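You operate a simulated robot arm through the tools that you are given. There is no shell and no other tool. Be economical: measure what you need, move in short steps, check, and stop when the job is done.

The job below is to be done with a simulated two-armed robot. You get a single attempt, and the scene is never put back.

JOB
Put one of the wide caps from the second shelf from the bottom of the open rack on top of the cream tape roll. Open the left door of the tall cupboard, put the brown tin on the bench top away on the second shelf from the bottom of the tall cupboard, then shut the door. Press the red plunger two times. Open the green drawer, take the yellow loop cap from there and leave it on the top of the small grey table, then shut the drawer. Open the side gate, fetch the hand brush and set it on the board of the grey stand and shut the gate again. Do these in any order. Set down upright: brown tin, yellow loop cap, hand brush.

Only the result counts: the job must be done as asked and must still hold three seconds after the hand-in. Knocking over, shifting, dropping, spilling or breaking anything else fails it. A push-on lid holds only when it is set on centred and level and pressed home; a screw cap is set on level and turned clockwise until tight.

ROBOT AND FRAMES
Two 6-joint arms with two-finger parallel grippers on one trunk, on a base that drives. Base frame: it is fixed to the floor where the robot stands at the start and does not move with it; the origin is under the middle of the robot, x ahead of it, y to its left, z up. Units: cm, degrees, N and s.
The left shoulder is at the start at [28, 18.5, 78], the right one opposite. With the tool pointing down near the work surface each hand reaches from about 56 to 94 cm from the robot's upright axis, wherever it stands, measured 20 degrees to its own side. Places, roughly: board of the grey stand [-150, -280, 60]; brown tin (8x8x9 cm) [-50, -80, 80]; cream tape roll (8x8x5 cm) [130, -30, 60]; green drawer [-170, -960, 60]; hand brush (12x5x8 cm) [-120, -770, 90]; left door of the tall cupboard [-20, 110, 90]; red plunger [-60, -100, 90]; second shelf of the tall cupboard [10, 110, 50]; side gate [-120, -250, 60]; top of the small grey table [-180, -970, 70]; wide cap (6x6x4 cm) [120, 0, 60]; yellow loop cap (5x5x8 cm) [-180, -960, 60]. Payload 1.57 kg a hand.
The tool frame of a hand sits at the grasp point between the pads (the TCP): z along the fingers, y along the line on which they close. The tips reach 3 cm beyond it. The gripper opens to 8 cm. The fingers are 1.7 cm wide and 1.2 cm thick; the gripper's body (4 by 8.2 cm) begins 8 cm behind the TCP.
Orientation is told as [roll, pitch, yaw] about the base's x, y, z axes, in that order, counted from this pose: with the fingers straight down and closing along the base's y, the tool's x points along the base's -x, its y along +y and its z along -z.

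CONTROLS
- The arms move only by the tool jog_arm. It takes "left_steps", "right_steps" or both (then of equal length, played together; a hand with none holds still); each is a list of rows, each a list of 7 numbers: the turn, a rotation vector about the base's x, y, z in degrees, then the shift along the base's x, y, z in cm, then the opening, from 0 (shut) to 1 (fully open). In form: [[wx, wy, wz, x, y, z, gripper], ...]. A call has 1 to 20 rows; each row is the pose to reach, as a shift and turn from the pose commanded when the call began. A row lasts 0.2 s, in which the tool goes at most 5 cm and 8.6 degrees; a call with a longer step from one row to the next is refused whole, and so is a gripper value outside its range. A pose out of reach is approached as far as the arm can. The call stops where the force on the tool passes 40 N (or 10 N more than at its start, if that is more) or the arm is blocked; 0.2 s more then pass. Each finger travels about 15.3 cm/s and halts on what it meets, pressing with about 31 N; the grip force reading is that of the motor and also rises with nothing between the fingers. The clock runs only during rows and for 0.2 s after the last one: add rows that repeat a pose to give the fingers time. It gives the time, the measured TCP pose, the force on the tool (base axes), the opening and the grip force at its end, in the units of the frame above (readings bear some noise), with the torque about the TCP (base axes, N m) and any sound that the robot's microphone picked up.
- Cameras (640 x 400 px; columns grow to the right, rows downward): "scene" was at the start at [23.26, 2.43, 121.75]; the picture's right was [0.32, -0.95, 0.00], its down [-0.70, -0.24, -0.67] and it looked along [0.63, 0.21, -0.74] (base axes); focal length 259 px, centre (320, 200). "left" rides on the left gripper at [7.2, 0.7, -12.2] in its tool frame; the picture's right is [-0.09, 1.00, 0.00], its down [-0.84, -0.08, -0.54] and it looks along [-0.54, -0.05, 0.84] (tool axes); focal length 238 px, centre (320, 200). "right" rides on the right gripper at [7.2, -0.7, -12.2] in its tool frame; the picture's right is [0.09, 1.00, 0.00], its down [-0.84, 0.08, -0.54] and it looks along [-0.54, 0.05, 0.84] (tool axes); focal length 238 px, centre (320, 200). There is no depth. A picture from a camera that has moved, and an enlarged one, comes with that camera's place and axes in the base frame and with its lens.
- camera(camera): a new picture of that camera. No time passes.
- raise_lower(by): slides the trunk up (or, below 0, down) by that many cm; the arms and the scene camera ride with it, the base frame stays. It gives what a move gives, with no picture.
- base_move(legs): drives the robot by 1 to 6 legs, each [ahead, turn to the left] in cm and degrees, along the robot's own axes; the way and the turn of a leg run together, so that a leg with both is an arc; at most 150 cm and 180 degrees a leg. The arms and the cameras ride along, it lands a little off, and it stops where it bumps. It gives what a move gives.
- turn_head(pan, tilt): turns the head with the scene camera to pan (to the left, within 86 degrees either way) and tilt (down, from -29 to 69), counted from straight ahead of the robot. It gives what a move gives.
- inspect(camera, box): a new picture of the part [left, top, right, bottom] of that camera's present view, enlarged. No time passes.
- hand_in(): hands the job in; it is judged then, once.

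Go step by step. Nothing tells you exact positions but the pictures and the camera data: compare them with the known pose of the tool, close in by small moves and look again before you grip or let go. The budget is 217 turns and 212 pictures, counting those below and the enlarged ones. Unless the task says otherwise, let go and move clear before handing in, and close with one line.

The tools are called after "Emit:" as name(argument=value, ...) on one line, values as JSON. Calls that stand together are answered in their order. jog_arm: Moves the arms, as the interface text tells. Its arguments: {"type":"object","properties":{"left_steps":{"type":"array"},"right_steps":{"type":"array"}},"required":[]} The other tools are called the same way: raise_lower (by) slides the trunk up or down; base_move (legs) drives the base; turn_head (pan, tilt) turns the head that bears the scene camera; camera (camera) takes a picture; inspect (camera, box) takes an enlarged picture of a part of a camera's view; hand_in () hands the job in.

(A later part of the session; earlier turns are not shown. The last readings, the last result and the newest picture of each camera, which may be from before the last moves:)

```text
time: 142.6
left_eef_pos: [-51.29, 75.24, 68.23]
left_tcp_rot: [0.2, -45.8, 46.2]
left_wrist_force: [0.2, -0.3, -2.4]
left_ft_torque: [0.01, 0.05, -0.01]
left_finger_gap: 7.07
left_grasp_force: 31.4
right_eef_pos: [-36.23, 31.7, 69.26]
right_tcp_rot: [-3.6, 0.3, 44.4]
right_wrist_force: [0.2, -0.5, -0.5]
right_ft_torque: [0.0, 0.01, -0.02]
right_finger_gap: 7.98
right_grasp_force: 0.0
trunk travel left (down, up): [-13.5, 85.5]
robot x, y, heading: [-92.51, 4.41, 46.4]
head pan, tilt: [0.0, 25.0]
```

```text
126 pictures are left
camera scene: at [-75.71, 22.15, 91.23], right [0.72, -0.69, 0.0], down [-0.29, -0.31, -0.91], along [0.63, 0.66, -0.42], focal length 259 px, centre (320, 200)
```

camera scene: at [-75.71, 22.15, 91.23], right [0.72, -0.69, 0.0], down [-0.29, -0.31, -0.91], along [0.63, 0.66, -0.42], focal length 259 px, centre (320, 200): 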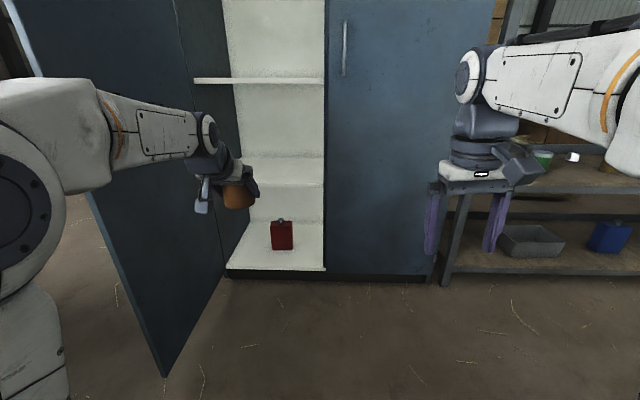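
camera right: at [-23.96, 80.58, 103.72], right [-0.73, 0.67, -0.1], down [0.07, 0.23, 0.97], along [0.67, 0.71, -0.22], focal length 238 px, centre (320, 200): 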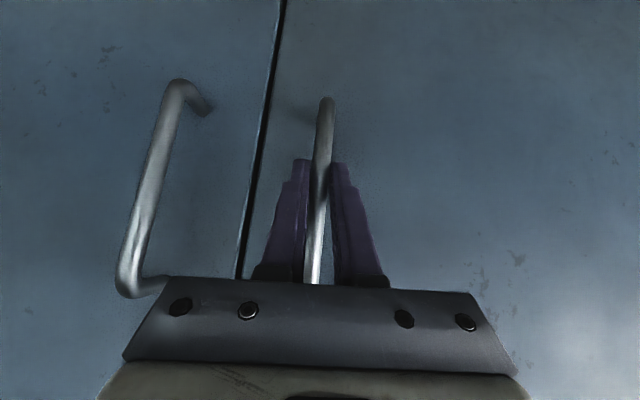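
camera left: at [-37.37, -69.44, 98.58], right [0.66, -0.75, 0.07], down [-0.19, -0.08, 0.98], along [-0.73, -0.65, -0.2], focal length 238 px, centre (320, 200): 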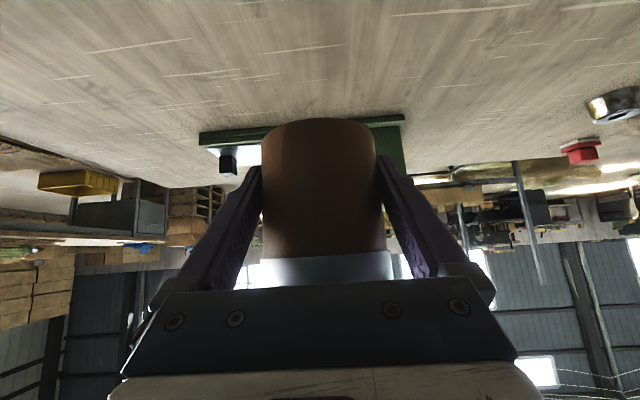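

Emit:
base_move(legs=[[38, -0.8]])

Emit:
camera(camera="scene")

Emit:
camera(camera="left")

```text
time: 145.1
left_eef_pos: [-24.16, 102.63, 68.1]
left_tcp_rot: [0.1, -45.9, 45.7]
left_wrist_force: [0.0, 0.5, -3.0]
left_ft_torque: [-0.03, 0.01, 0.0]
left_finger_gap: 7.09
left_grasp_force: 30.6
right_eef_pos: [-9.24, 59.07, 69.24]
right_tcp_rot: [-3.6, 0.3, 43.9]
right_wrist_force: [0.5, -0.3, -0.2]
right_ft_torque: [0.0, 0.03, -0.01]
right_finger_gap: 7.99
right_grasp_force: 0.0
trunk travel left (down, up): [-13.5, 85.5]
robot x, y, heading: [-66.41, 31.7, 45.7]
head pan, tilt: [0.0, 25.0]
```

```text
125 pictures are left
camera scene: at [-48.9, 49.69, 91.23], right [0.72, -0.7, 0.0], down [-0.29, -0.3, -0.91], along [0.63, 0.65, -0.42], focal length 259 px, centre (320, 200)
```

scene: 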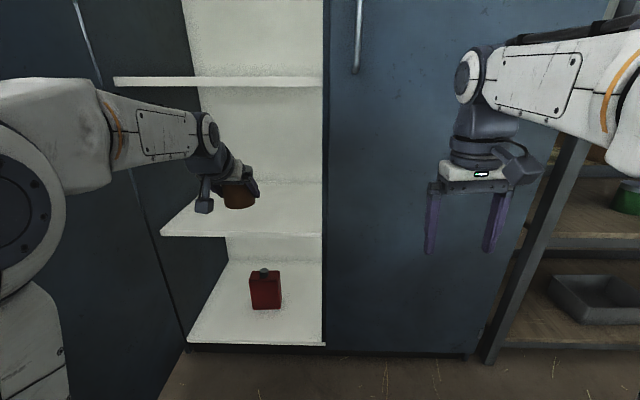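

```text
124 pictures are left
camera left: at [-34.25, 93.11, 71.58], right [-0.67, 0.74, 0.07], down [0.19, 0.08, 0.98], along [0.72, 0.67, -0.2], focal length 238 px, centre (320, 200)
```

left: 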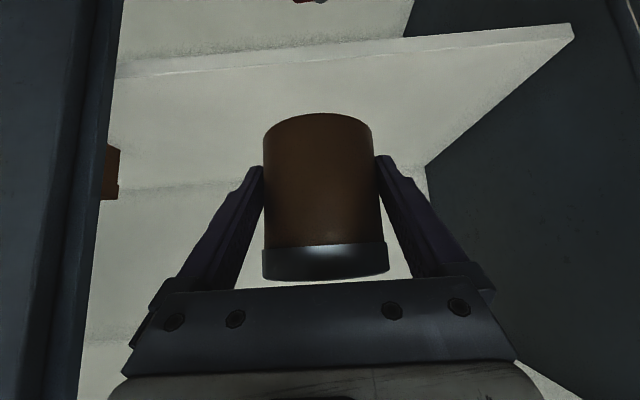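

Comparing views, the shelf's front edge is at d≈68.5 and z≈47. I'll extend the tin in above the shelf and look again.

Emit:
jog_arm(left_steps=[[0, 0, 0, 3, 3, -1.5, 0.6], [0, 0, 0, 6, 6, -3, 0.6], [0, 0, 0, 9, 9, -5, 0.6], [0, 0, 0, 12, 12, -7, 0.6], [0, 0, 0, 15, 15, -9, 0.6]])

Emit:
camera(camera="left")

Emit:
camera(camera="scene")

```text
time: 146.2
left_eef_pos: [-9.21, 117.49, 59.09]
left_tcp_rot: [0.2, -45.8, 45.6]
left_wrist_force: [0.0, -0.6, -1.0]
left_ft_torque: [-0.06, 0.03, -0.01]
left_finger_gap: 7.09
left_grasp_force: 30.7
right_eef_pos: [-9.36, 58.91, 69.26]
right_tcp_rot: [-3.6, 0.2, 43.9]
right_wrist_force: [0.4, -0.1, 0.7]
right_ft_torque: [0.03, -0.01, -0.01]
right_finger_gap: 8.0
right_grasp_force: 0.0
trunk travel left (down, up): [-13.5, 85.5]
robot x, y, heading: [-66.68, 31.71, 45.8]
head pan, tilt: [0.0, 25.0]
```

```text
123 pictures are left
camera left: at [-19.32, 107.97, 62.51], right [-0.67, 0.74, 0.07], down [0.19, 0.08, 0.98], along [0.72, 0.67, -0.2], focal length 238 px, centre (320, 200)
```

left: 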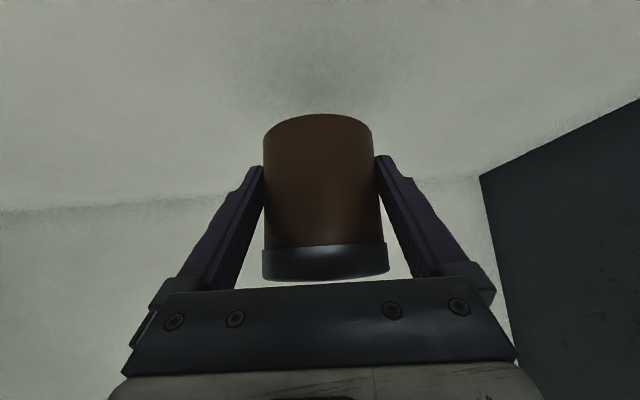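

```text
122 pictures are left
camera scene: at [-48.92, 49.68, 91.24], right [0.72, -0.7, 0.0], down [-0.29, -0.3, -0.91], along [0.63, 0.65, -0.42], focal length 259 px, centre (320, 200)
```

scene: 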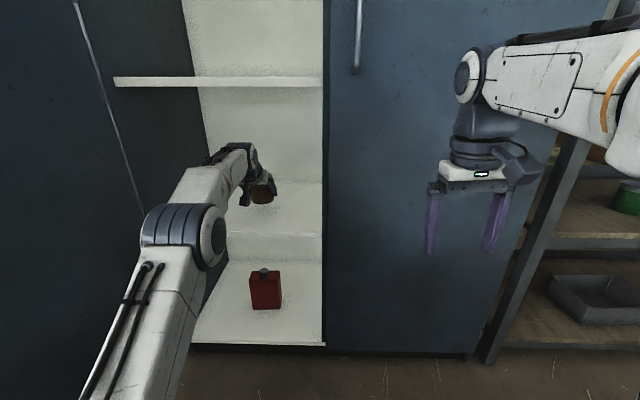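

Emit:
jog_arm(left_steps=[[0, 0, 0, 0, 0, -2, 0.6], [0, 0, 0, 0, 0, -4, 0.6], [0, 0, 0, 0, 0, -5.5, 0.6], [0, 0, 0, 0, 0, -6.2, 0.6]])

Emit:
camera(camera="left")

```text
time: 147.3
left_eef_pos: [-8.91, 117.83, 54.69]
left_tcp_rot: [0.1, -47.5, 45.8]
left_wrist_force: [1.2, 0.3, 7.7]
left_ft_torque: [-0.21, 0.13, 0.03]
left_finger_gap: 7.08
left_grasp_force: 30.4
right_eef_pos: [-9.3, 58.88, 69.21]
right_tcp_rot: [-3.5, 0.4, 44.0]
right_wrist_force: [-0.7, 0.2, -0.1]
right_ft_torque: [0.01, -0.02, -0.03]
right_finger_gap: 7.99
right_grasp_force: 0.0
trunk travel left (down, up): [-13.5, 85.5]
robot x, y, heading: [-66.31, 31.73, 46.0]
head pan, tilt: [0.0, 25.0]
stopped in row 4 (left hand): the force on the tool passed its limit at 42 N (the readings are from after the stop); the commanded pose is now the measured one
```

```text
121 pictures are left
camera left: at [-19.14, 108.24, 57.63], right [-0.67, 0.74, 0.07], down [0.17, 0.06, 0.98], along [0.72, 0.67, -0.17], focal length 238 px, centre (320, 200)
```

left: 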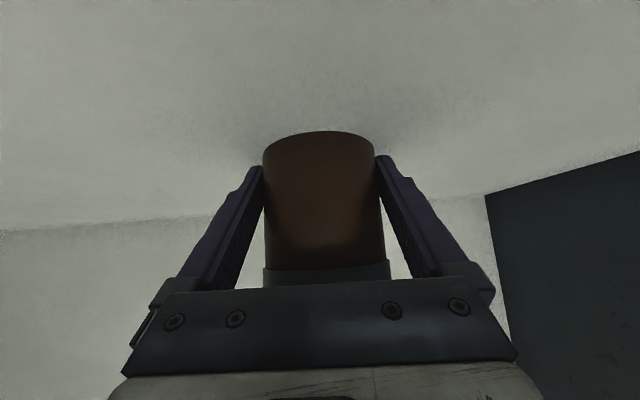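

Contact: the tin stands on the shelf (slid a little in the grip). I'll release and withdraw along the tool axis.

Emit:
jog_arm(left_steps=[[0, 0, 0, 0, 0, 0.2, 0.9], [0, 0, 0, 0, 0, 0.2, 1], [0, 0, 0, 0, 0, 0.2, 1], [0, 0, 0, -1.2, -1.2, 1.8, 1], [0, 0, 0, -3.2, -3.2, 4, 1], [0, 0, 0, -5.5, -5.5, 6.5, 1], [0, 0, 0, -8.5, -8.5, 8, 1]])

Emit:
camera(camera="left")

```text
time: 148.9
left_eef_pos: [-17.42, 109.21, 62.23]
left_tcp_rot: [0.1, -47.1, 45.8]
left_wrist_force: [-0.2, -0.2, -0.6]
left_ft_torque: [0.03, -0.04, 0.0]
left_finger_gap: 7.98
left_grasp_force: 0.1
right_eef_pos: [-9.37, 58.98, 69.17]
right_tcp_rot: [-3.6, 0.3, 43.9]
right_wrist_force: [0.4, -0.4, 0.1]
right_ft_torque: [-0.01, 0.02, -0.04]
right_finger_gap: 8.01
right_grasp_force: 0.0
trunk travel left (down, up): [-13.5, 85.5]
robot x, y, heading: [-66.53, 31.75, 45.8]
head pan, tilt: [0.0, 25.0]
```

```text
120 pictures are left
camera left: at [-27.65, 99.62, 65.42], right [-0.67, 0.74, 0.07], down [0.18, 0.07, 0.98], along [0.72, 0.67, -0.18], focal length 238 px, centre (320, 200)
```

left: 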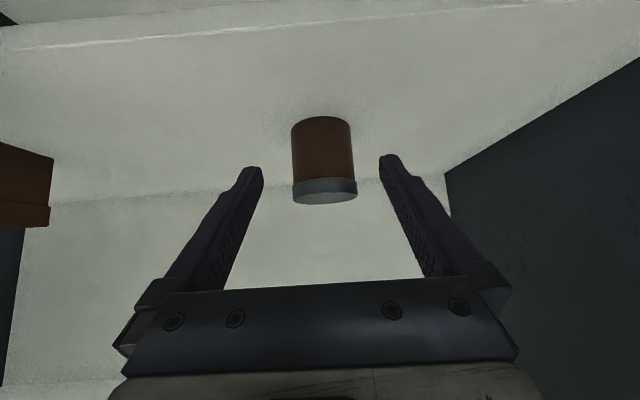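

The tin stands upright on the shelf. Next I'll back out, turn left so the left hand passes around the open door's outer side, and then push it shut.

Emit:
base_move(legs=[[-60, 0], [0, 30]])

Emit:
turn_head(pan=-15, tilt=25)

Emit:
camera(camera="scene")

```text
time: 153.8
left_eef_pos: [-104.96, 80.05, 62.28]
left_tcp_rot: [0.1, -47.2, 75.9]
left_wrist_force: [-0.3, 0.3, -0.5]
left_ft_torque: [0.01, 0.0, -0.01]
left_finger_gap: 8.0
left_grasp_force: 0.1
right_eef_pos: [-72.65, 40.7, 69.35]
right_tcp_rot: [-3.6, 0.3, 74.0]
right_wrist_force: [-0.6, -0.7, 0.5]
right_ft_torque: [0.03, 0.0, -0.02]
right_finger_gap: 8.01
right_grasp_force: 0.1
trunk travel left (down, up): [-13.5, 85.5]
robot x, y, heading: [-108.49, -11.41, 76.0]
head pan, tilt: [0.0, 25.0]
```

```text
time: 154.5
left_eef_pos: [-104.82, 80.02, 62.43]
left_tcp_rot: [0.1, -47.2, 76.0]
left_wrist_force: [1.2, -0.1, 0.5]
left_ft_torque: [-0.02, 0.04, -0.02]
left_finger_gap: 8.01
left_grasp_force: 0.1
right_eef_pos: [-72.56, 40.66, 69.25]
right_tcp_rot: [-3.6, 0.3, 74.0]
right_wrist_force: [-0.7, 0.2, 1.0]
right_ft_torque: [-0.02, 0.01, -0.01]
right_finger_gap: 8.02
right_grasp_force: 0.1
trunk travel left (down, up): [-13.5, 85.5]
robot x, y, heading: [-108.11, -11.49, 76.0]
head pan, tilt: [-15.0, 25.0]
```

```text
119 pictures are left
camera scene: at [-100.15, 12.04, 91.23], right [0.88, -0.48, 0.0], down [-0.2, -0.37, -0.91], along [0.44, 0.79, -0.42], focal length 259 px, centre (320, 200)
```

scene: 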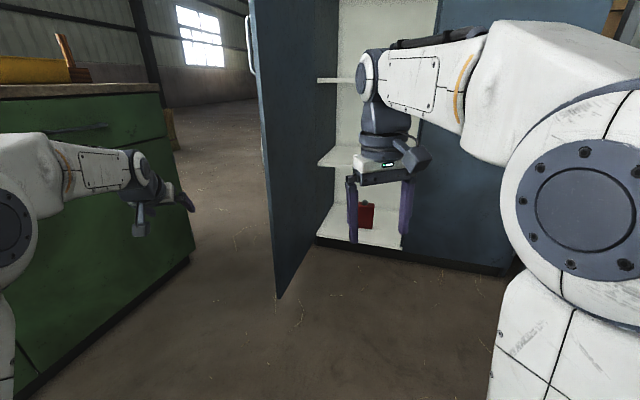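

Emit:
jog_arm(left_steps=[[0, 0, 0, 0, 0, 0, 0.5], [0, 0, 0, 0, 0, 0, 0], [0, 0, 0, 0, 0, 0, 0]])

Emit:
base_move(legs=[[22, 0], [0, -40]])

Emit:
turn_head(pan=10, tilt=25)

Emit:
camera(camera="scene")

```text
time: 155.3
left_eef_pos: [-104.83, 80.07, 62.54]
left_tcp_rot: [0.1, -47.2, 75.9]
left_wrist_force: [0.5, 0.2, -0.3]
left_ft_torque: [0.0, 0.01, 0.01]
left_finger_gap: 0.0
left_grasp_force: 21.0
right_eef_pos: [-72.57, 40.64, 69.19]
right_tcp_rot: [-3.6, 0.4, 74.0]
right_wrist_force: [0.3, 0.0, 0.0]
right_ft_torque: [0.02, 0.02, 0.02]
right_finger_gap: 7.99
right_grasp_force: 0.0
trunk travel left (down, up): [-13.5, 85.5]
robot x, y, heading: [-107.95, -11.62, 75.9]
head pan, tilt: [-15.0, 25.0]
```

```text
time: 158.9
left_eef_pos: [-41.55, 77.91, 62.43]
left_tcp_rot: [0.1, -47.3, 35.9]
left_wrist_force: [0.2, -0.3, 0.0]
left_ft_torque: [0.01, -0.04, 0.03]
left_finger_gap: 0.03
left_grasp_force: 21.0
right_eef_pos: [-42.11, 27.09, 69.24]
right_tcp_rot: [-3.5, 0.4, 34.1]
right_wrist_force: [0.2, 0.1, -0.5]
right_ft_torque: [0.0, -0.02, 0.02]
right_finger_gap: 8.01
right_grasp_force: 0.0
trunk travel left (down, up): [-13.5, 85.5]
robot x, y, heading: [-102.79, 9.53, 36.1]
head pan, tilt: [-15.0, 25.0]
```

```text
time: 159.8
left_eef_pos: [-41.54, 77.86, 62.47]
left_tcp_rot: [0.1, -47.2, 35.9]
left_wrist_force: [-0.1, -0.8, 0.2]
left_ft_torque: [0.0, -0.03, 0.02]
left_finger_gap: 0.01
left_grasp_force: 21.2
right_eef_pos: [-42.01, 26.86, 69.24]
right_tcp_rot: [-3.6, 0.3, 34.0]
right_wrist_force: [0.8, 0.3, -0.6]
right_ft_torque: [0.01, 0.01, 0.02]
right_finger_gap: 7.97
right_grasp_force: 0.1
trunk travel left (down, up): [-13.5, 85.5]
robot x, y, heading: [-103.04, 9.54, 35.8]
head pan, tilt: [10.0, 25.0]
```

```text
118 pictures are left
camera scene: at [-83.79, 25.83, 91.23], right [0.72, -0.7, 0.0], down [-0.29, -0.3, -0.91], along [0.63, 0.65, -0.42], focal length 259 px, centre (320, 200)
```

scene: 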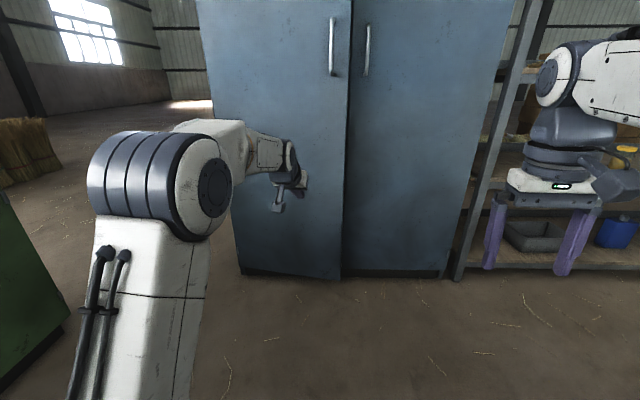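

The door has swung almost shut. I'll drive forward and press the rest with the hand.

Emit:
base_move(legs=[[25, 0]])

Emit:
jog_arm(left_steps=[[0, 0, 0, 1, 1, 0, 0], [0, 0, 0, 2, 2, 0, 0], [0, 0, 0, 3, 3, 0, 0], [0, 0, 0, 4, 4, 0, 0], [0, 0, 0, 5, 5, 0, 0], [0, 0, 0, 6, 6, 0, 0]])

Emit:
camera(camera="scene")

```text
time: 161.6
left_eef_pos: [-21.04, 92.7, 62.38]
left_tcp_rot: [0.2, -47.1, 35.9]
left_wrist_force: [-0.8, -0.2, 0.4]
left_ft_torque: [0.02, -0.01, 0.02]
left_finger_gap: 0.02
left_grasp_force: 21.4
right_eef_pos: [-21.66, 41.73, 69.32]
right_tcp_rot: [-3.5, 0.3, 34.0]
right_wrist_force: [-0.9, 0.0, 0.1]
right_ft_torque: [0.0, 0.03, 0.0]
right_finger_gap: 8.0
right_grasp_force: 0.1
trunk travel left (down, up): [-13.5, 85.5]
robot x, y, heading: [-82.44, 24.67, 35.9]
head pan, tilt: [10.0, 25.0]
```

```text
time: 162.7
left_eef_pos: [-17.33, 96.52, 62.5]
left_tcp_rot: [0.0, -46.4, 35.9]
left_wrist_force: [-13.5, -11.9, 5.7]
left_ft_torque: [-0.05, 0.12, 0.12]
left_finger_gap: 0.0
left_grasp_force: 21.4
right_eef_pos: [-21.72, 41.68, 69.33]
right_tcp_rot: [-3.7, 0.3, 34.0]
right_wrist_force: [1.3, 0.1, 0.4]
right_ft_torque: [-0.02, 0.0, -0.02]
right_finger_gap: 7.99
right_grasp_force: 0.0
trunk travel left (down, up): [-13.5, 85.5]
robot x, y, heading: [-82.83, 24.71, 36.0]
head pan, tilt: [10.0, 25.0]
stopped in row 5 (left hand): the force on the tool passed its limit at 67 N (the readings are from after the stop); the commanded pose is now the measured one
```

```text
117 pictures are left
camera scene: at [-63.47, 40.58, 91.26], right [0.72, -0.69, 0.0], down [-0.29, -0.3, -0.91], along [0.63, 0.65, -0.42], focal length 259 px, centre (320, 200)
```

scene: 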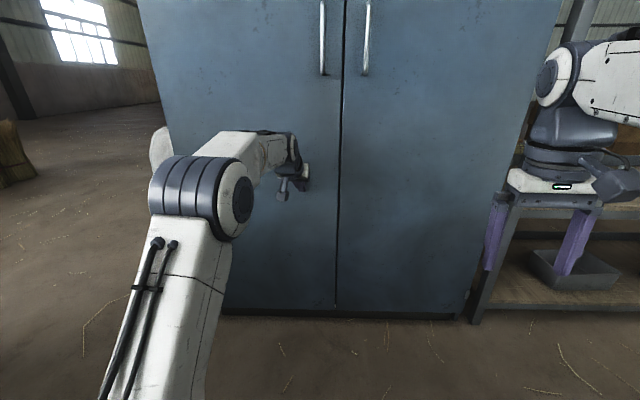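

The door is shut flush (firm stop). I'll retract the arms, raise the trunk and turn to look toward the far end for the drawer and the brush.

Emit:
base_move(legs=[[-35, 0]])

Emit:
jog_arm(left_steps=[[-4.5, 6.5, 0, -2.2, -1.7, 0, 0], [-9, 13, 0, -5, -3.8, 0, 0], [-13.5, 19.5, 0, -8, -6, 0, 0], [-18, 26, 0, -11, -8, 0, 0.5], [-22.5, 32.5, 0, -14, -10.2, 0, 1], [-27, 38, 0, -17, -12.4, 0, 1]])

Emit:
raise_lower(by=38)

Emit:
base_move(legs=[[0, -126]])

Emit:
turn_head(pan=0, tilt=12)

Emit:
camera(camera="scene")

```text
time: 164.9
left_eef_pos: [-45.32, 75.91, 62.36]
left_tcp_rot: [-0.1, -46.4, 36.0]
left_wrist_force: [0.2, 0.1, 0.8]
left_ft_torque: [0.02, 0.01, -0.02]
left_finger_gap: 0.03
left_grasp_force: 21.9
right_eef_pos: [-49.84, 21.13, 69.29]
right_tcp_rot: [-3.6, 0.4, 33.9]
right_wrist_force: [-1.7, -1.1, 0.9]
right_ft_torque: [0.0, 0.03, 0.01]
right_finger_gap: 7.98
right_grasp_force: 0.0
trunk travel left (down, up): [-13.5, 85.5]
robot x, y, heading: [-110.72, 4.02, 35.9]
head pan, tilt: [10.0, 25.0]
```

```text
time: 166.3
left_eef_pos: [-62.5, 63.44, 62.23]
left_tcp_rot: [0.3, 0.5, 35.7]
left_wrist_force: [-0.2, -1.3, 0.8]
left_ft_torque: [0.01, -0.01, -0.01]
left_finger_gap: 7.99
left_grasp_force: 0.0
right_eef_pos: [-49.93, 21.17, 69.15]
right_tcp_rot: [-3.7, 0.3, 33.9]
right_wrist_force: [0.6, 0.3, -0.4]
right_ft_torque: [-0.04, 0.01, -0.02]
right_finger_gap: 7.99
right_grasp_force: 0.1
trunk travel left (down, up): [-13.5, 85.5]
robot x, y, heading: [-110.81, 4.05, 35.8]
head pan, tilt: [10.0, 25.0]
```

```text
time: 170.0
left_eef_pos: [-62.51, 63.42, 100.18]
left_tcp_rot: [0.3, 0.3, 35.7]
left_wrist_force: [0.4, 0.5, 0.8]
left_ft_torque: [-0.01, 0.0, 0.02]
left_finger_gap: 8.01
left_grasp_force: 0.2
right_eef_pos: [-49.81, 21.2, 107.14]
right_tcp_rot: [-3.7, 0.4, 33.9]
right_wrist_force: [-0.7, -0.7, -0.3]
right_ft_torque: [0.01, 0.0, 0.01]
right_finger_gap: 8.0
right_grasp_force: 0.1
trunk travel left (down, up): [-51.5, 47.5]
robot x, y, heading: [-110.7, 4.51, 35.8]
head pan, tilt: [10.0, 25.0]
```

```text
time: 175.7
left_eef_pos: [-93.25, -70.06, 100.15]
left_tcp_rot: [0.3, 0.3, -91.9]
left_wrist_force: [-0.1, -0.4, 0.7]
left_ft_torque: [0.0, 0.0, 0.01]
left_finger_gap: 7.98
left_grasp_force: 0.1
right_eef_pos: [-134.37, -54.4, 107.25]
right_tcp_rot: [-3.7, 0.3, -93.6]
right_wrist_force: [-0.3, -0.4, -0.1]
right_ft_torque: [-0.01, 0.0, 0.01]
right_finger_gap: 8.0
right_grasp_force: 0.0
trunk travel left (down, up): [-51.5, 47.5]
robot x, y, heading: [-110.91, 4.62, -91.7]
head pan, tilt: [10.0, 25.0]
```

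```text
time: 176.4
left_eef_pos: [-93.39, -70.26, 100.21]
left_tcp_rot: [0.4, 0.4, -91.7]
left_wrist_force: [0.2, 0.8, 0.5]
left_ft_torque: [-0.01, 0.01, 0.0]
left_finger_gap: 8.0
left_grasp_force: 0.0
right_eef_pos: [-134.41, -54.35, 107.26]
right_tcp_rot: [-3.6, 0.4, -93.6]
right_wrist_force: [0.0, -0.3, 0.4]
right_ft_torque: [0.0, 0.02, 0.02]
right_finger_gap: 7.99
right_grasp_force: 0.1
trunk travel left (down, up): [-51.5, 47.5]
robot x, y, heading: [-110.78, 4.39, -91.9]
head pan, tilt: [0.0, 12.0]
```

```text
116 pictures are left
camera scene: at [-111.73, -21.17, 131.34], right [-1.0, 0.03, 0.0], down [0.01, 0.21, -0.98], along [-0.03, -0.98, -0.21], focal length 259 px, centre (320, 200)
```

scene: 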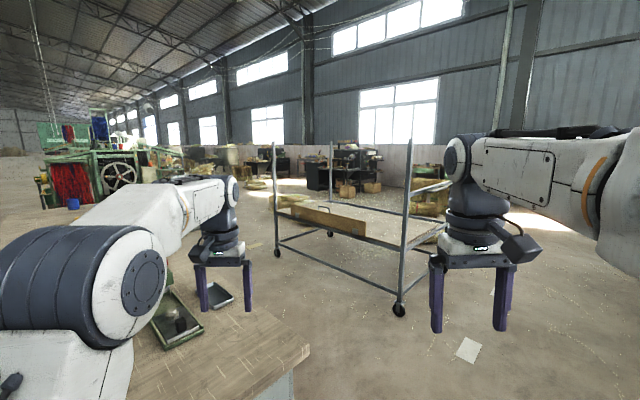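

Emit:
inspect(camera="scene", box=[250, 130, 450, 330])

Emit:
inspect(camera="scene", box=[30, 120, 420, 230])

```text
2.00 times, centred on (350, 230) of scene
camera zoom: at [-111.73, -21.17, 131.34], right [-1.0, 0.03, 0.0], down [0.01, 0.21, -0.98], along [-0.03, -0.98, -0.21], focal length 517 px, centre (260, 140)
```

zoom: 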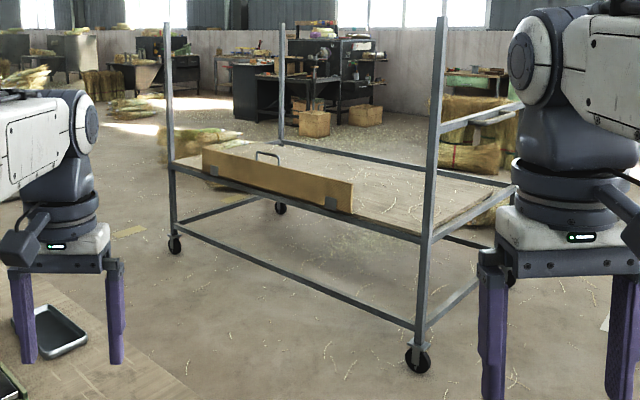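

```text
1.64 times, centred on (225, 175) of scene
camera zoom: at [-111.73, -21.17, 131.34], right [-1.0, 0.03, 0.0], down [0.01, 0.21, -0.98], along [-0.03, -0.98, -0.21], focal length 424 px, centre (476, 241)
```

zoom: 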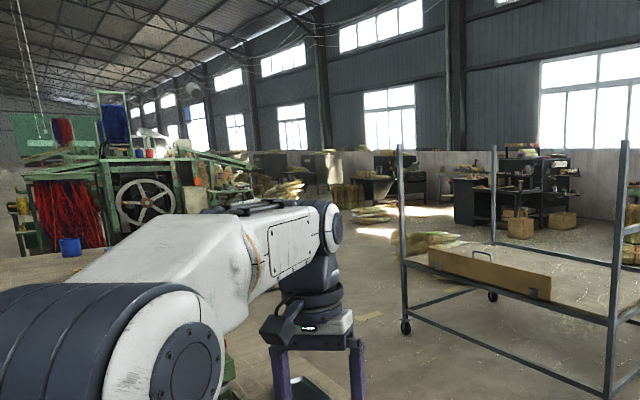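

The grey stand has a wooden flap gate with a handle on its near side, hinged at the bottom. I'll drive around the bench end into the wide aisle, heading for the far end.

Emit:
base_move(legs=[[0, -40.8], [94, 0], [0, 77.4], [79, 0]])

Emit:
camera(camera="scene")

```text
time: 190.4
left_eef_pos: [-74.66, -181.8, 100.18]
left_tcp_rot: [0.3, 0.3, -57.1]
left_wrist_force: [-0.2, 0.1, 0.7]
left_ft_torque: [0.04, -0.01, 0.0]
left_finger_gap: 8.04
left_grasp_force: 0.0
right_eef_pos: [-117.51, -192.19, 107.17]
right_tcp_rot: [-3.6, 0.5, -58.9]
right_wrist_force: [-0.1, 0.0, 0.2]
right_ft_torque: [-0.01, 0.02, -0.04]
right_finger_gap: 8.0
right_grasp_force: 0.1
trunk travel left (down, up): [-51.5, 47.5]
robot x, y, heading: [-131.26, -130.5, -57.1]
head pan, tilt: [0.0, 12.0]
```

```text
113 pictures are left
camera scene: at [-117.85, -151.85, 131.34], right [-0.84, -0.54, 0.0], down [-0.11, 0.17, -0.98], along [0.53, -0.82, -0.21], focal length 259 px, centre (320, 200)
```

scene: 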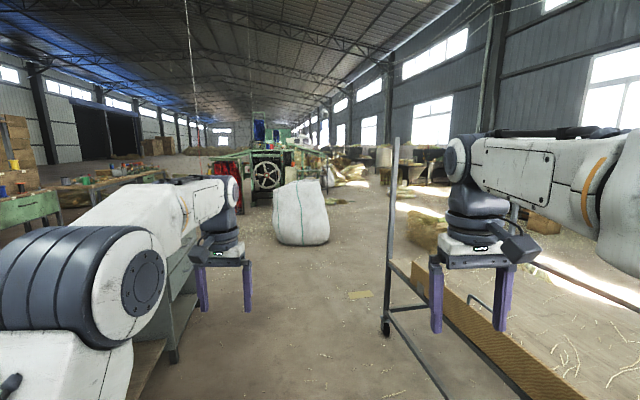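

Emit:
base_move(legs=[[0, 4.3], [100, 0], [100, 0], [0, -45.6], [135, 0], [100, 0]])

Emit:
camera(camera="scene")

```text
time: 210.8
left_eef_pos: [-24.87, -517.29, 100.03]
left_tcp_rot: [0.3, 0.5, -99.4]
left_wrist_force: [0.0, 0.5, -1.0]
left_ft_torque: [0.04, 0.02, -0.02]
left_finger_gap: 8.01
left_grasp_force: 0.1
right_eef_pos: [-63.47, -496.26, 107.06]
right_tcp_rot: [-3.6, 0.7, -101.3]
right_wrist_force: [0.2, 0.3, 0.2]
right_ft_torque: [0.03, -0.02, -0.01]
right_finger_gap: 7.98
right_grasp_force: 0.1
trunk travel left (down, up): [-51.5, 47.5]
robot x, y, heading: [-31.81, -441.19, -99.4]
head pan, tilt: [0.0, 12.0]
stopped in leg 6: the robot was blocked; the commanded pose is now the measured one
```

```text
112 pictures are left
camera scene: at [-36.22, -466.39, 131.34], right [-0.99, 0.16, 0.0], down [0.03, 0.21, -0.98], along [-0.16, -0.97, -0.21], focal length 259 px, centre (320, 200)
```

scene: 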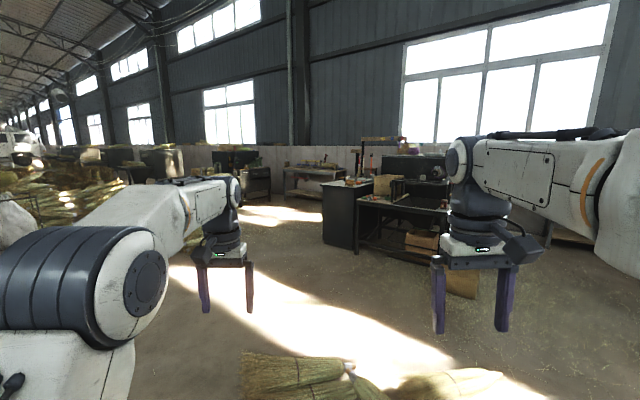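

I bumped against a low pile of brooms on the floor. I'll back off and look down to plan around it.

Emit:
base_move(legs=[[-12, 0]])

Emit:
turn_head(pan=0, tilt=40)

Emit:
camera(camera="scene")

Emit:
turn_head(pan=55, tilt=25)

Emit:
camera(camera="scene")

```text
time: 212.1
left_eef_pos: [-22.78, -505.37, 100.05]
left_tcp_rot: [0.3, 0.4, -99.5]
left_wrist_force: [-0.4, -0.1, -0.2]
left_ft_torque: [0.0, -0.01, -0.02]
left_finger_gap: 8.0
left_grasp_force: 0.0
right_eef_pos: [-61.5, -484.28, 107.08]
right_tcp_rot: [-3.6, 0.6, -101.3]
right_wrist_force: [0.2, 0.5, 0.4]
right_ft_torque: [-0.04, 0.03, 0.01]
right_finger_gap: 7.99
right_grasp_force: 0.1
trunk travel left (down, up): [-51.5, 47.5]
robot x, y, heading: [-29.9, -429.27, -99.5]
head pan, tilt: [0.0, 12.0]
```

```text
time: 213.0
left_eef_pos: [-22.81, -505.42, 100.04]
left_tcp_rot: [0.3, 0.5, -99.4]
left_wrist_force: [0.4, -0.1, 0.1]
left_ft_torque: [0.02, -0.01, 0.0]
left_finger_gap: 7.98
left_grasp_force: 0.1
right_eef_pos: [-61.44, -484.28, 107.07]
right_tcp_rot: [-3.7, 0.7, -101.3]
right_wrist_force: [0.1, 0.1, 1.0]
right_ft_torque: [0.01, 0.03, -0.02]
right_finger_gap: 7.98
right_grasp_force: 0.0
trunk travel left (down, up): [-51.5, 47.5]
robot x, y, heading: [-29.85, -429.53, -99.6]
head pan, tilt: [0.0, 40.0]
```

```text
111 pictures are left
camera scene: at [-34.13, -453.65, 126.91], right [-0.99, 0.16, 0.0], down [0.1, 0.63, -0.77], along [-0.12, -0.76, -0.64], focal length 259 px, centre (320, 200)
```

scene: 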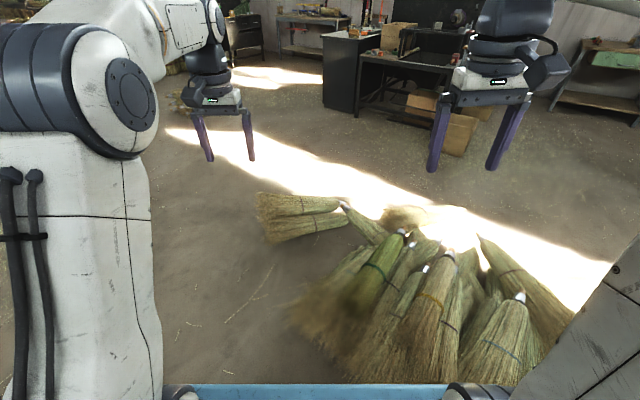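

```text
time: 214.3
left_eef_pos: [-22.83, -505.44, 99.99]
left_tcp_rot: [0.3, 0.6, -99.5]
left_wrist_force: [-0.3, -0.4, 0.9]
left_ft_torque: [-0.01, -0.05, -0.02]
left_finger_gap: 8.03
left_grasp_force: 0.0
right_eef_pos: [-61.39, -484.27, 107.11]
right_tcp_rot: [-3.6, 0.7, -101.3]
right_wrist_force: [0.3, 0.7, -0.3]
right_ft_torque: [0.02, 0.0, 0.03]
right_finger_gap: 7.99
right_grasp_force: 0.0
trunk travel left (down, up): [-51.5, 47.5]
robot x, y, heading: [-29.71, -429.43, -99.2]
head pan, tilt: [55.0, 25.0]
```

```text
110 pictures are left
camera scene: at [-26.17, -451.71, 129.23], right [-0.7, -0.71, 0.0], down [-0.3, 0.3, -0.91], along [0.65, -0.63, -0.42], focal length 259 px, centre (320, 200)
```

scene: 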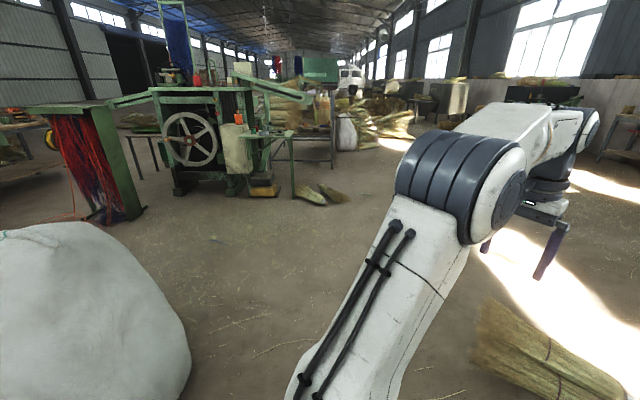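

Emit:
base_move(legs=[[0, 43.3], [85, 0], [85, 0], [0, -53], [130, 0]])

Emit:
turn_head(pan=-20, tilt=20)

Emit:
camera(camera="scene")

```text
time: 233.3
left_eef_pos: [11.1, -768.16, 100.05]
left_tcp_rot: [0.3, 0.5, -110.2]
left_wrist_force: [0.6, 0.4, -0.7]
left_ft_torque: [0.0, -0.03, 0.02]
left_finger_gap: 7.97
left_grasp_force: 0.0
right_eef_pos: [-22.93, -740.25, 107.26]
right_tcp_rot: [-3.7, 0.6, -112.1]
right_wrist_force: [0.0, -0.2, 0.1]
right_ft_torque: [0.01, -0.02, 0.0]
right_finger_gap: 8.01
right_grasp_force: 0.1
trunk travel left (down, up): [-51.5, 47.5]
robot x, y, heading: [18.11, -692.06, -110.2]
head pan, tilt: [55.0, 25.0]
```

```text
time: 234.7
left_eef_pos: [11.01, -768.29, 100.0]
left_tcp_rot: [0.3, 0.5, -110.3]
left_wrist_force: [-0.4, -0.6, 0.0]
left_ft_torque: [0.01, 0.0, 0.03]
left_finger_gap: 8.0
left_grasp_force: 0.0
right_eef_pos: [-22.98, -740.28, 107.07]
right_tcp_rot: [-3.6, 0.7, -112.0]
right_wrist_force: [0.2, 0.5, -0.4]
right_ft_torque: [0.0, 0.0, 0.01]
right_finger_gap: 7.97
right_grasp_force: 0.1
trunk travel left (down, up): [-51.5, 47.5]
robot x, y, heading: [18.55, -691.91, -110.1]
head pan, tilt: [-20.0, 20.0]
```

```text
109 pictures are left
camera scene: at [6.51, -714.45, 130.04], right [-0.77, 0.64, 0.0], down [0.22, 0.26, -0.94], along [-0.6, -0.72, -0.34], focal length 259 px, centre (320, 200)
```

scene: 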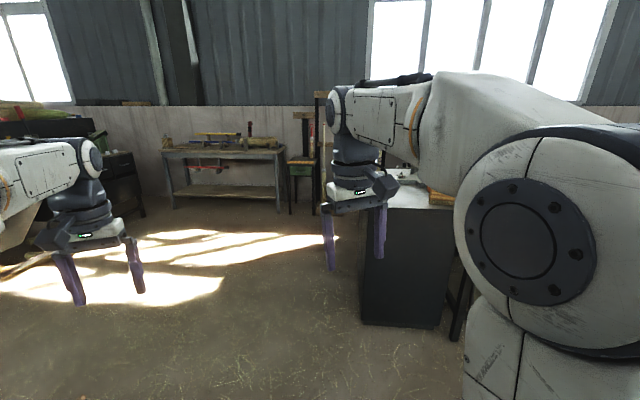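

Emit:
inspect(camera="scene", box=[150, 80, 340, 220])

Emit:
inspect(camera="scene", box=[340, 130, 480, 340])

```text
2.86 times, centred on (245, 150) of scene
camera zoom: at [6.51, -714.45, 130.04], right [-0.77, 0.64, 0.0], down [0.22, 0.26, -0.94], along [-0.6, -0.72, -0.34], focal length 739 px, centre (534, 343)
```

zoom: 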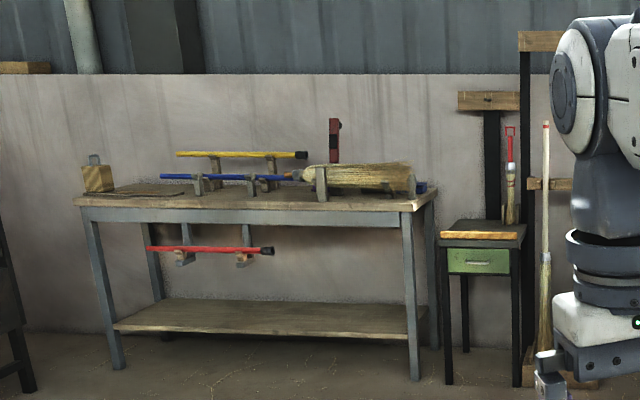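

```text
1.90 times, centred on (410, 235) of scene
camera zoom: at [6.51, -714.45, 130.04], right [-0.77, 0.64, 0.0], down [0.22, 0.26, -0.94], along [-0.6, -0.72, -0.34], focal length 493 px, centre (149, 133)
```

zoom: 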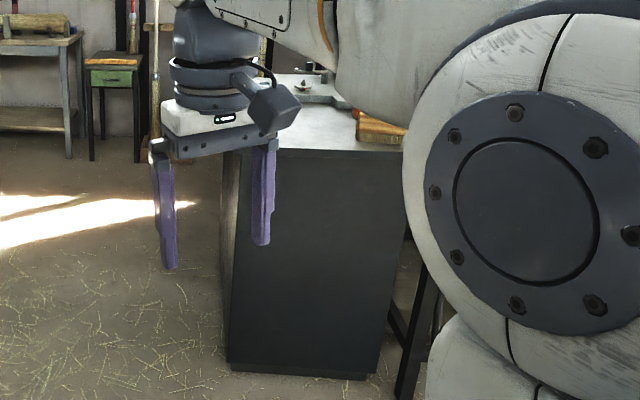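

The small table with the green drawer faces me diagonally, front centre near (-171,-962); the brush desk is the black one at the right. I'll go to the drawer first.

Emit:
base_move(legs=[[0, 13], [148, 0], [0, -54], [122, 0], [0, 16]])

Emit:
turn_head(pan=0, tilt=35)

Emit:
camera(camera="scene")

```text
time: 240.2
left_eef_pos: [19.93, -851.74, 99.9]
left_tcp_rot: [0.3, 0.6, -93.3]
left_wrist_force: [-0.2, 0.4, -0.1]
left_ft_torque: [0.02, -0.1, 0.0]
left_finger_gap: 7.99
left_grasp_force: 0.1
right_eef_pos: [-20.72, -834.84, 107.01]
right_tcp_rot: [-3.5, 0.7, -95.3]
right_wrist_force: [-2.1, -0.1, -0.4]
right_ft_torque: [0.0, -0.09, -0.02]
right_finger_gap: 8.02
right_grasp_force: 0.0
trunk travel left (down, up): [-51.5, 47.5]
robot x, y, heading: [0.34, -776.6, -87.9]
head pan, tilt: [-20.0, 20.0]
stopped in leg 2: the robot was blocked; the commanded pose is now the measured one
```

```text
time: 241.0
left_eef_pos: [19.88, -851.74, 99.95]
left_tcp_rot: [0.3, 0.6, -93.5]
left_wrist_force: [0.2, 1.2, 0.1]
left_ft_torque: [0.0, 0.01, 0.02]
left_finger_gap: 8.0
left_grasp_force: 0.1
right_eef_pos: [-20.8, -834.94, 106.92]
right_tcp_rot: [-3.6, 0.9, -95.3]
right_wrist_force: [-0.4, -0.4, 0.7]
right_ft_torque: [0.04, 0.01, 0.03]
right_finger_gap: 8.01
right_grasp_force: 0.0
trunk travel left (down, up): [-51.5, 47.5]
robot x, y, heading: [0.49, -777.06, -88.1]
head pan, tilt: [0.0, 35.0]
```

```text
106 pictures are left
camera scene: at [1.12, -801.67, 127.66], right [-1.0, -0.04, 0.0], down [-0.02, 0.57, -0.82], along [0.03, -0.82, -0.57], focal length 259 px, centre (320, 200)
```

scene: 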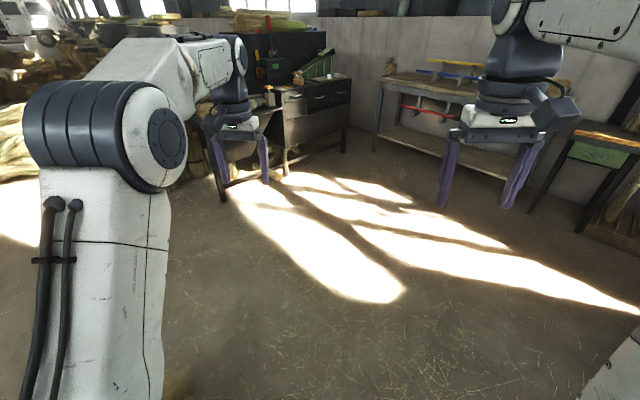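

I was blocked by something; I'll look down to both sides near the base.

Emit:
turn_head(pan=50, tilt=50)

Emit:
camera(camera="scene")

Emit:
turn_head(pan=-55, tilt=45)

Emit:
camera(camera="scene")

```text
time: 242.2
left_eef_pos: [19.9, -851.84, 99.95]
left_tcp_rot: [0.4, 0.7, -93.4]
left_wrist_force: [-0.5, -0.4, 0.1]
left_ft_torque: [-0.01, 0.02, 0.0]
left_finger_gap: 7.99
left_grasp_force: 0.1
right_eef_pos: [-20.81, -834.88, 106.91]
right_tcp_rot: [-3.5, 0.8, -95.3]
right_wrist_force: [-0.4, 0.4, -0.1]
right_ft_torque: [0.04, 0.03, 0.01]
right_finger_gap: 7.97
right_grasp_force: 0.0
trunk travel left (down, up): [-51.5, 47.5]
robot x, y, heading: [0.88, -776.72, -88.1]
head pan, tilt: [50.0, 50.0]
```

```text
105 pictures are left
camera scene: at [6.88, -797.6, 125.48], right [-0.61, -0.79, 0.0], down [-0.6, 0.47, -0.64], along [0.51, -0.4, -0.77], focal length 259 px, centre (320, 200)
```

scene: 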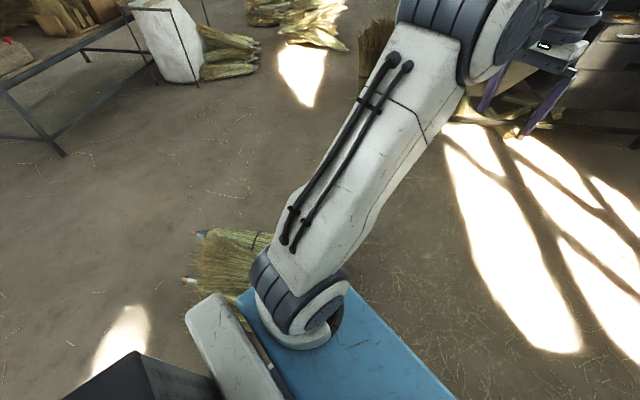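

```text
time: 244.0
left_eef_pos: [19.92, -851.77, 100.05]
left_tcp_rot: [0.3, 0.5, -93.3]
left_wrist_force: [0.7, 0.1, -0.2]
left_ft_torque: [0.0, -0.02, 0.03]
left_finger_gap: 8.01
left_grasp_force: 0.1
right_eef_pos: [-20.87, -834.92, 107.09]
right_tcp_rot: [-3.5, 0.8, -95.3]
right_wrist_force: [-0.4, -0.3, 0.6]
right_ft_torque: [0.0, -0.02, 0.03]
right_finger_gap: 7.99
right_grasp_force: 0.1
trunk travel left (down, up): [-51.5, 47.5]
robot x, y, heading: [0.77, -777.0, -87.9]
head pan, tilt: [-55.0, 45.0]
```

```text
104 pictures are left
camera scene: at [-5.68, -797.78, 126.17], right [-0.6, 0.8, 0.0], down [0.56, 0.43, -0.71], along [-0.56, -0.43, -0.71], focal length 259 px, centre (320, 200)
```

scene: 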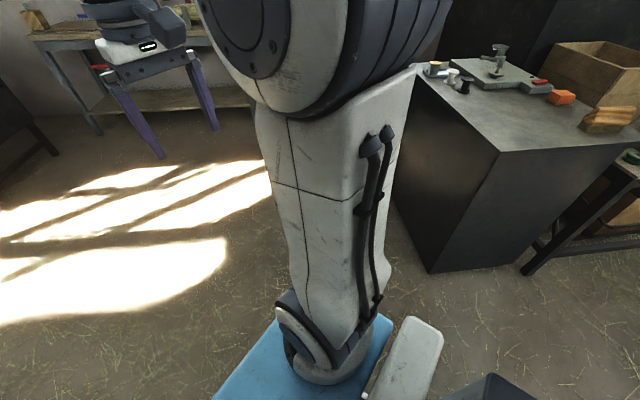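

A broom bundle lies at my left; the way to the drawer is diagonally right. I'll back a little, turn toward it and drive.

Emit:
base_move(legs=[[-6, 0], [0, -44]])

Emit:
base_move(legs=[[110, 0]])

Emit:
turn_head(pan=0, tilt=35)

Emit:
camera(camera="scene")

```text
time: 247.0
left_eef_pos: [-37.76, -838.48, 99.99]
left_tcp_rot: [0.3, 0.6, -137.1]
left_wrist_force: [-0.1, -0.4, -0.4]
left_ft_torque: [0.02, 0.01, -0.02]
left_finger_gap: 8.03
left_grasp_force: 0.0
right_eef_pos: [-55.36, -798.09, 107.09]
right_tcp_rot: [-3.5, 0.9, -139.1]
right_wrist_force: [-0.1, 0.0, -0.3]
right_ft_torque: [0.0, 0.0, -0.01]
right_finger_gap: 8.04
right_grasp_force: 0.1
trunk travel left (down, up): [-51.5, 47.5]
robot x, y, heading: [0.26, -770.52, -131.9]
head pan, tilt: [-55.0, 45.0]
```

```text
time: 252.6
left_eef_pos: [-111.1, -921.07, 100.09]
left_tcp_rot: [0.3, 0.5, -137.1]
left_wrist_force: [-0.1, 0.7, -0.3]
left_ft_torque: [0.0, 0.01, -0.01]
left_finger_gap: 7.98
left_grasp_force: 0.2
right_eef_pos: [-128.89, -880.89, 106.95]
right_tcp_rot: [-3.6, 0.8, -139.1]
right_wrist_force: [-0.1, -0.3, 0.2]
right_ft_torque: [0.01, -0.04, 0.0]
right_finger_gap: 7.99
right_grasp_force: 0.0
trunk travel left (down, up): [-51.5, 47.5]
robot x, y, heading: [-73.37, -853.16, -131.8]
head pan, tilt: [-55.0, 45.0]
```

```text
time: 253.9
left_eef_pos: [-111.18, -921.15, 99.93]
left_tcp_rot: [0.3, 0.6, -137.1]
left_wrist_force: [0.7, 0.4, 0.9]
left_ft_torque: [0.0, -0.02, 0.03]
left_finger_gap: 8.01
left_grasp_force: 0.0
right_eef_pos: [-128.96, -880.7, 106.96]
right_tcp_rot: [-3.6, 0.8, -139.0]
right_wrist_force: [0.2, 0.9, -0.2]
right_ft_torque: [-0.01, 0.0, 0.02]
right_finger_gap: 8.01
right_grasp_force: 0.1
trunk travel left (down, up): [-51.5, 47.5]
robot x, y, heading: [-73.13, -853.33, -131.8]
head pan, tilt: [0.0, 35.0]
```

```text
103 pictures are left
camera scene: at [-90.17, -872.08, 127.65], right [-0.75, 0.67, 0.0], down [0.38, 0.43, -0.82], along [-0.54, -0.61, -0.57], focal length 259 px, centre (320, 200)
```

scene: 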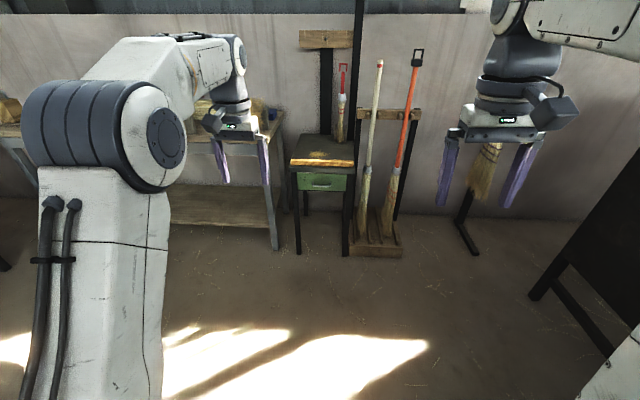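

Emit:
inspect(camera="scene", box=[270, 120, 380, 210])

```text
4.44 times, centred on (325, 165) of scene
camera zoom: at [-90.17, -872.08, 127.65], right [-0.75, 0.67, 0.0], down [0.38, 0.43, -0.82], along [-0.54, -0.61, -0.57], focal length 1149 px, centre (298, 356)
```

zoom: 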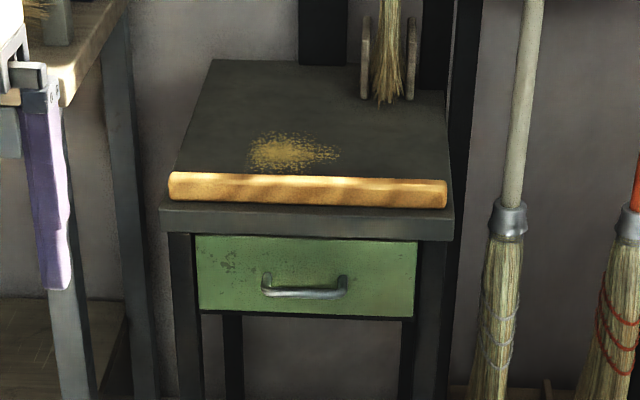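

The drawer handle is a horizontal bar at about (-168.6,-958.6,55.5); table top z≈65. I'll position so the left arm works straight in front of it.

Emit:
base_move(legs=[[0, -13.5], [66, 0], [0, 10.3]])

Emit:
turn_head(pan=10, tilt=40)

Emit:
camera(camera="scene")

```text
time: 259.1
left_eef_pos: [-168.8, -957.11, 99.83]
left_tcp_rot: [0.2, 0.6, -140.0]
left_wrist_force: [-1.1, -0.1, 0.4]
left_ft_torque: [-0.01, -0.04, 0.0]
left_finger_gap: 7.99
left_grasp_force: 0.1
right_eef_pos: [-184.42, -915.84, 107.02]
right_tcp_rot: [-3.5, 0.8, -142.0]
right_wrist_force: [-1.2, -0.5, -0.1]
right_ft_torque: [-0.03, -0.03, 0.0]
right_finger_gap: 8.02
right_grasp_force: 0.1
trunk travel left (down, up): [-51.5, 47.5]
robot x, y, heading: [-127.51, -891.79, -134.5]
head pan, tilt: [0.0, 35.0]
```

```text
time: 259.8
left_eef_pos: [-168.63, -957.01, 100.05]
left_tcp_rot: [0.2, 0.6, -139.9]
left_wrist_force: [0.3, -0.1, 0.0]
left_ft_torque: [0.02, 0.0, 0.0]
left_finger_gap: 7.98
left_grasp_force: 0.0
right_eef_pos: [-184.45, -915.77, 107.0]
right_tcp_rot: [-3.7, 0.8, -141.9]
right_wrist_force: [0.2, -0.1, -0.1]
right_ft_torque: [0.02, 0.01, -0.03]
right_finger_gap: 8.0
right_grasp_force: 0.0
trunk travel left (down, up): [-51.5, 47.5]
robot x, y, heading: [-127.67, -891.32, -134.3]
head pan, tilt: [10.0, 40.0]
```

```text
101 pictures are left
camera scene: at [-143.98, -909.86, 126.9], right [-0.82, 0.57, 0.0], down [0.36, 0.53, -0.77], along [-0.43, -0.63, -0.64], focal length 259 px, centre (320, 200)
```

scene: 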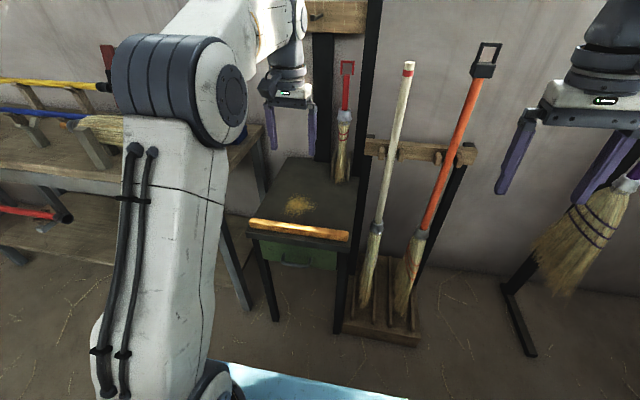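

Emit:
jog_arm(left_steps=[[0, 0, 0, 3, 3, 0, 1], [0, 0, 0, 6, 6, 0, 1], [0, 0, 0, 8.5, 8.5, 0, 0.6]])

Emit:
raise_lower(by=-24)

Emit:
camera(camera="left")

Emit:
camera(camera="scene")

```text
time: 260.6
left_eef_pos: [-160.3, -948.62, 99.86]
left_tcp_rot: [0.3, 0.6, -139.9]
left_wrist_force: [0.2, -0.6, -0.7]
left_ft_torque: [0.01, -0.01, 0.0]
left_finger_gap: 4.82
left_grasp_force: 0.0
right_eef_pos: [-184.64, -915.89, 107.09]
right_tcp_rot: [-3.7, 0.8, -142.0]
right_wrist_force: [-0.3, 0.0, -0.3]
right_ft_torque: [0.02, -0.03, 0.0]
right_finger_gap: 7.99
right_grasp_force: 0.0
trunk travel left (down, up): [-51.5, 47.5]
robot x, y, heading: [-127.41, -891.36, -134.5]
head pan, tilt: [10.0, 40.0]
```

```text
time: 263.1
left_eef_pos: [-160.15, -948.57, 75.93]
left_tcp_rot: [0.3, 0.6, -140.0]
left_wrist_force: [-0.1, -0.7, 0.0]
left_ft_torque: [0.0, 0.06, 0.01]
left_finger_gap: 4.79
left_grasp_force: 0.1
right_eef_pos: [-184.49, -915.84, 82.98]
right_tcp_rot: [-3.6, 0.8, -141.9]
right_wrist_force: [-0.9, 0.4, 0.3]
right_ft_torque: [-0.01, -0.01, -0.01]
right_finger_gap: 8.01
right_grasp_force: 0.1
trunk travel left (down, up): [-27.5, 71.5]
robot x, y, heading: [-127.4, -891.53, -134.6]
head pan, tilt: [10.0, 40.0]
```

```text
100 pictures are left
camera left: at [-154.56, -944.61, 88.31], right [0.57, -0.82, 0.0], down [-0.7, -0.48, 0.53], along [-0.44, -0.31, -0.85], focal length 238 px, centre (320, 200)
```

left: 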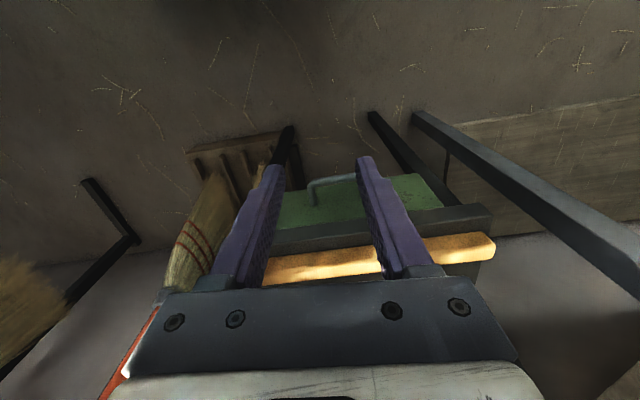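

```text
99 pictures are left
camera scene: at [-143.97, -909.86, 102.9], right [-0.82, 0.57, 0.0], down [0.36, 0.53, -0.77], along [-0.43, -0.63, -0.64], focal length 259 px, centre (320, 200)
```

scene: 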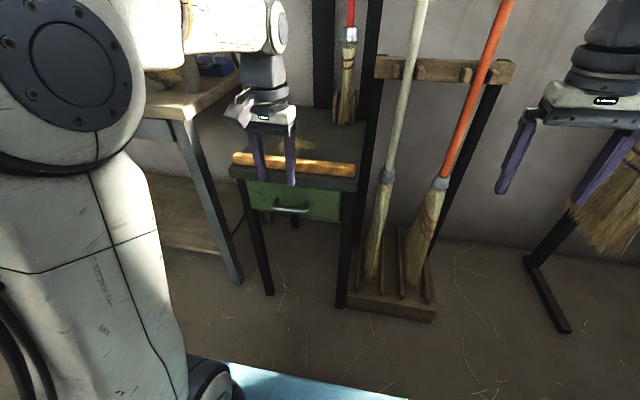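

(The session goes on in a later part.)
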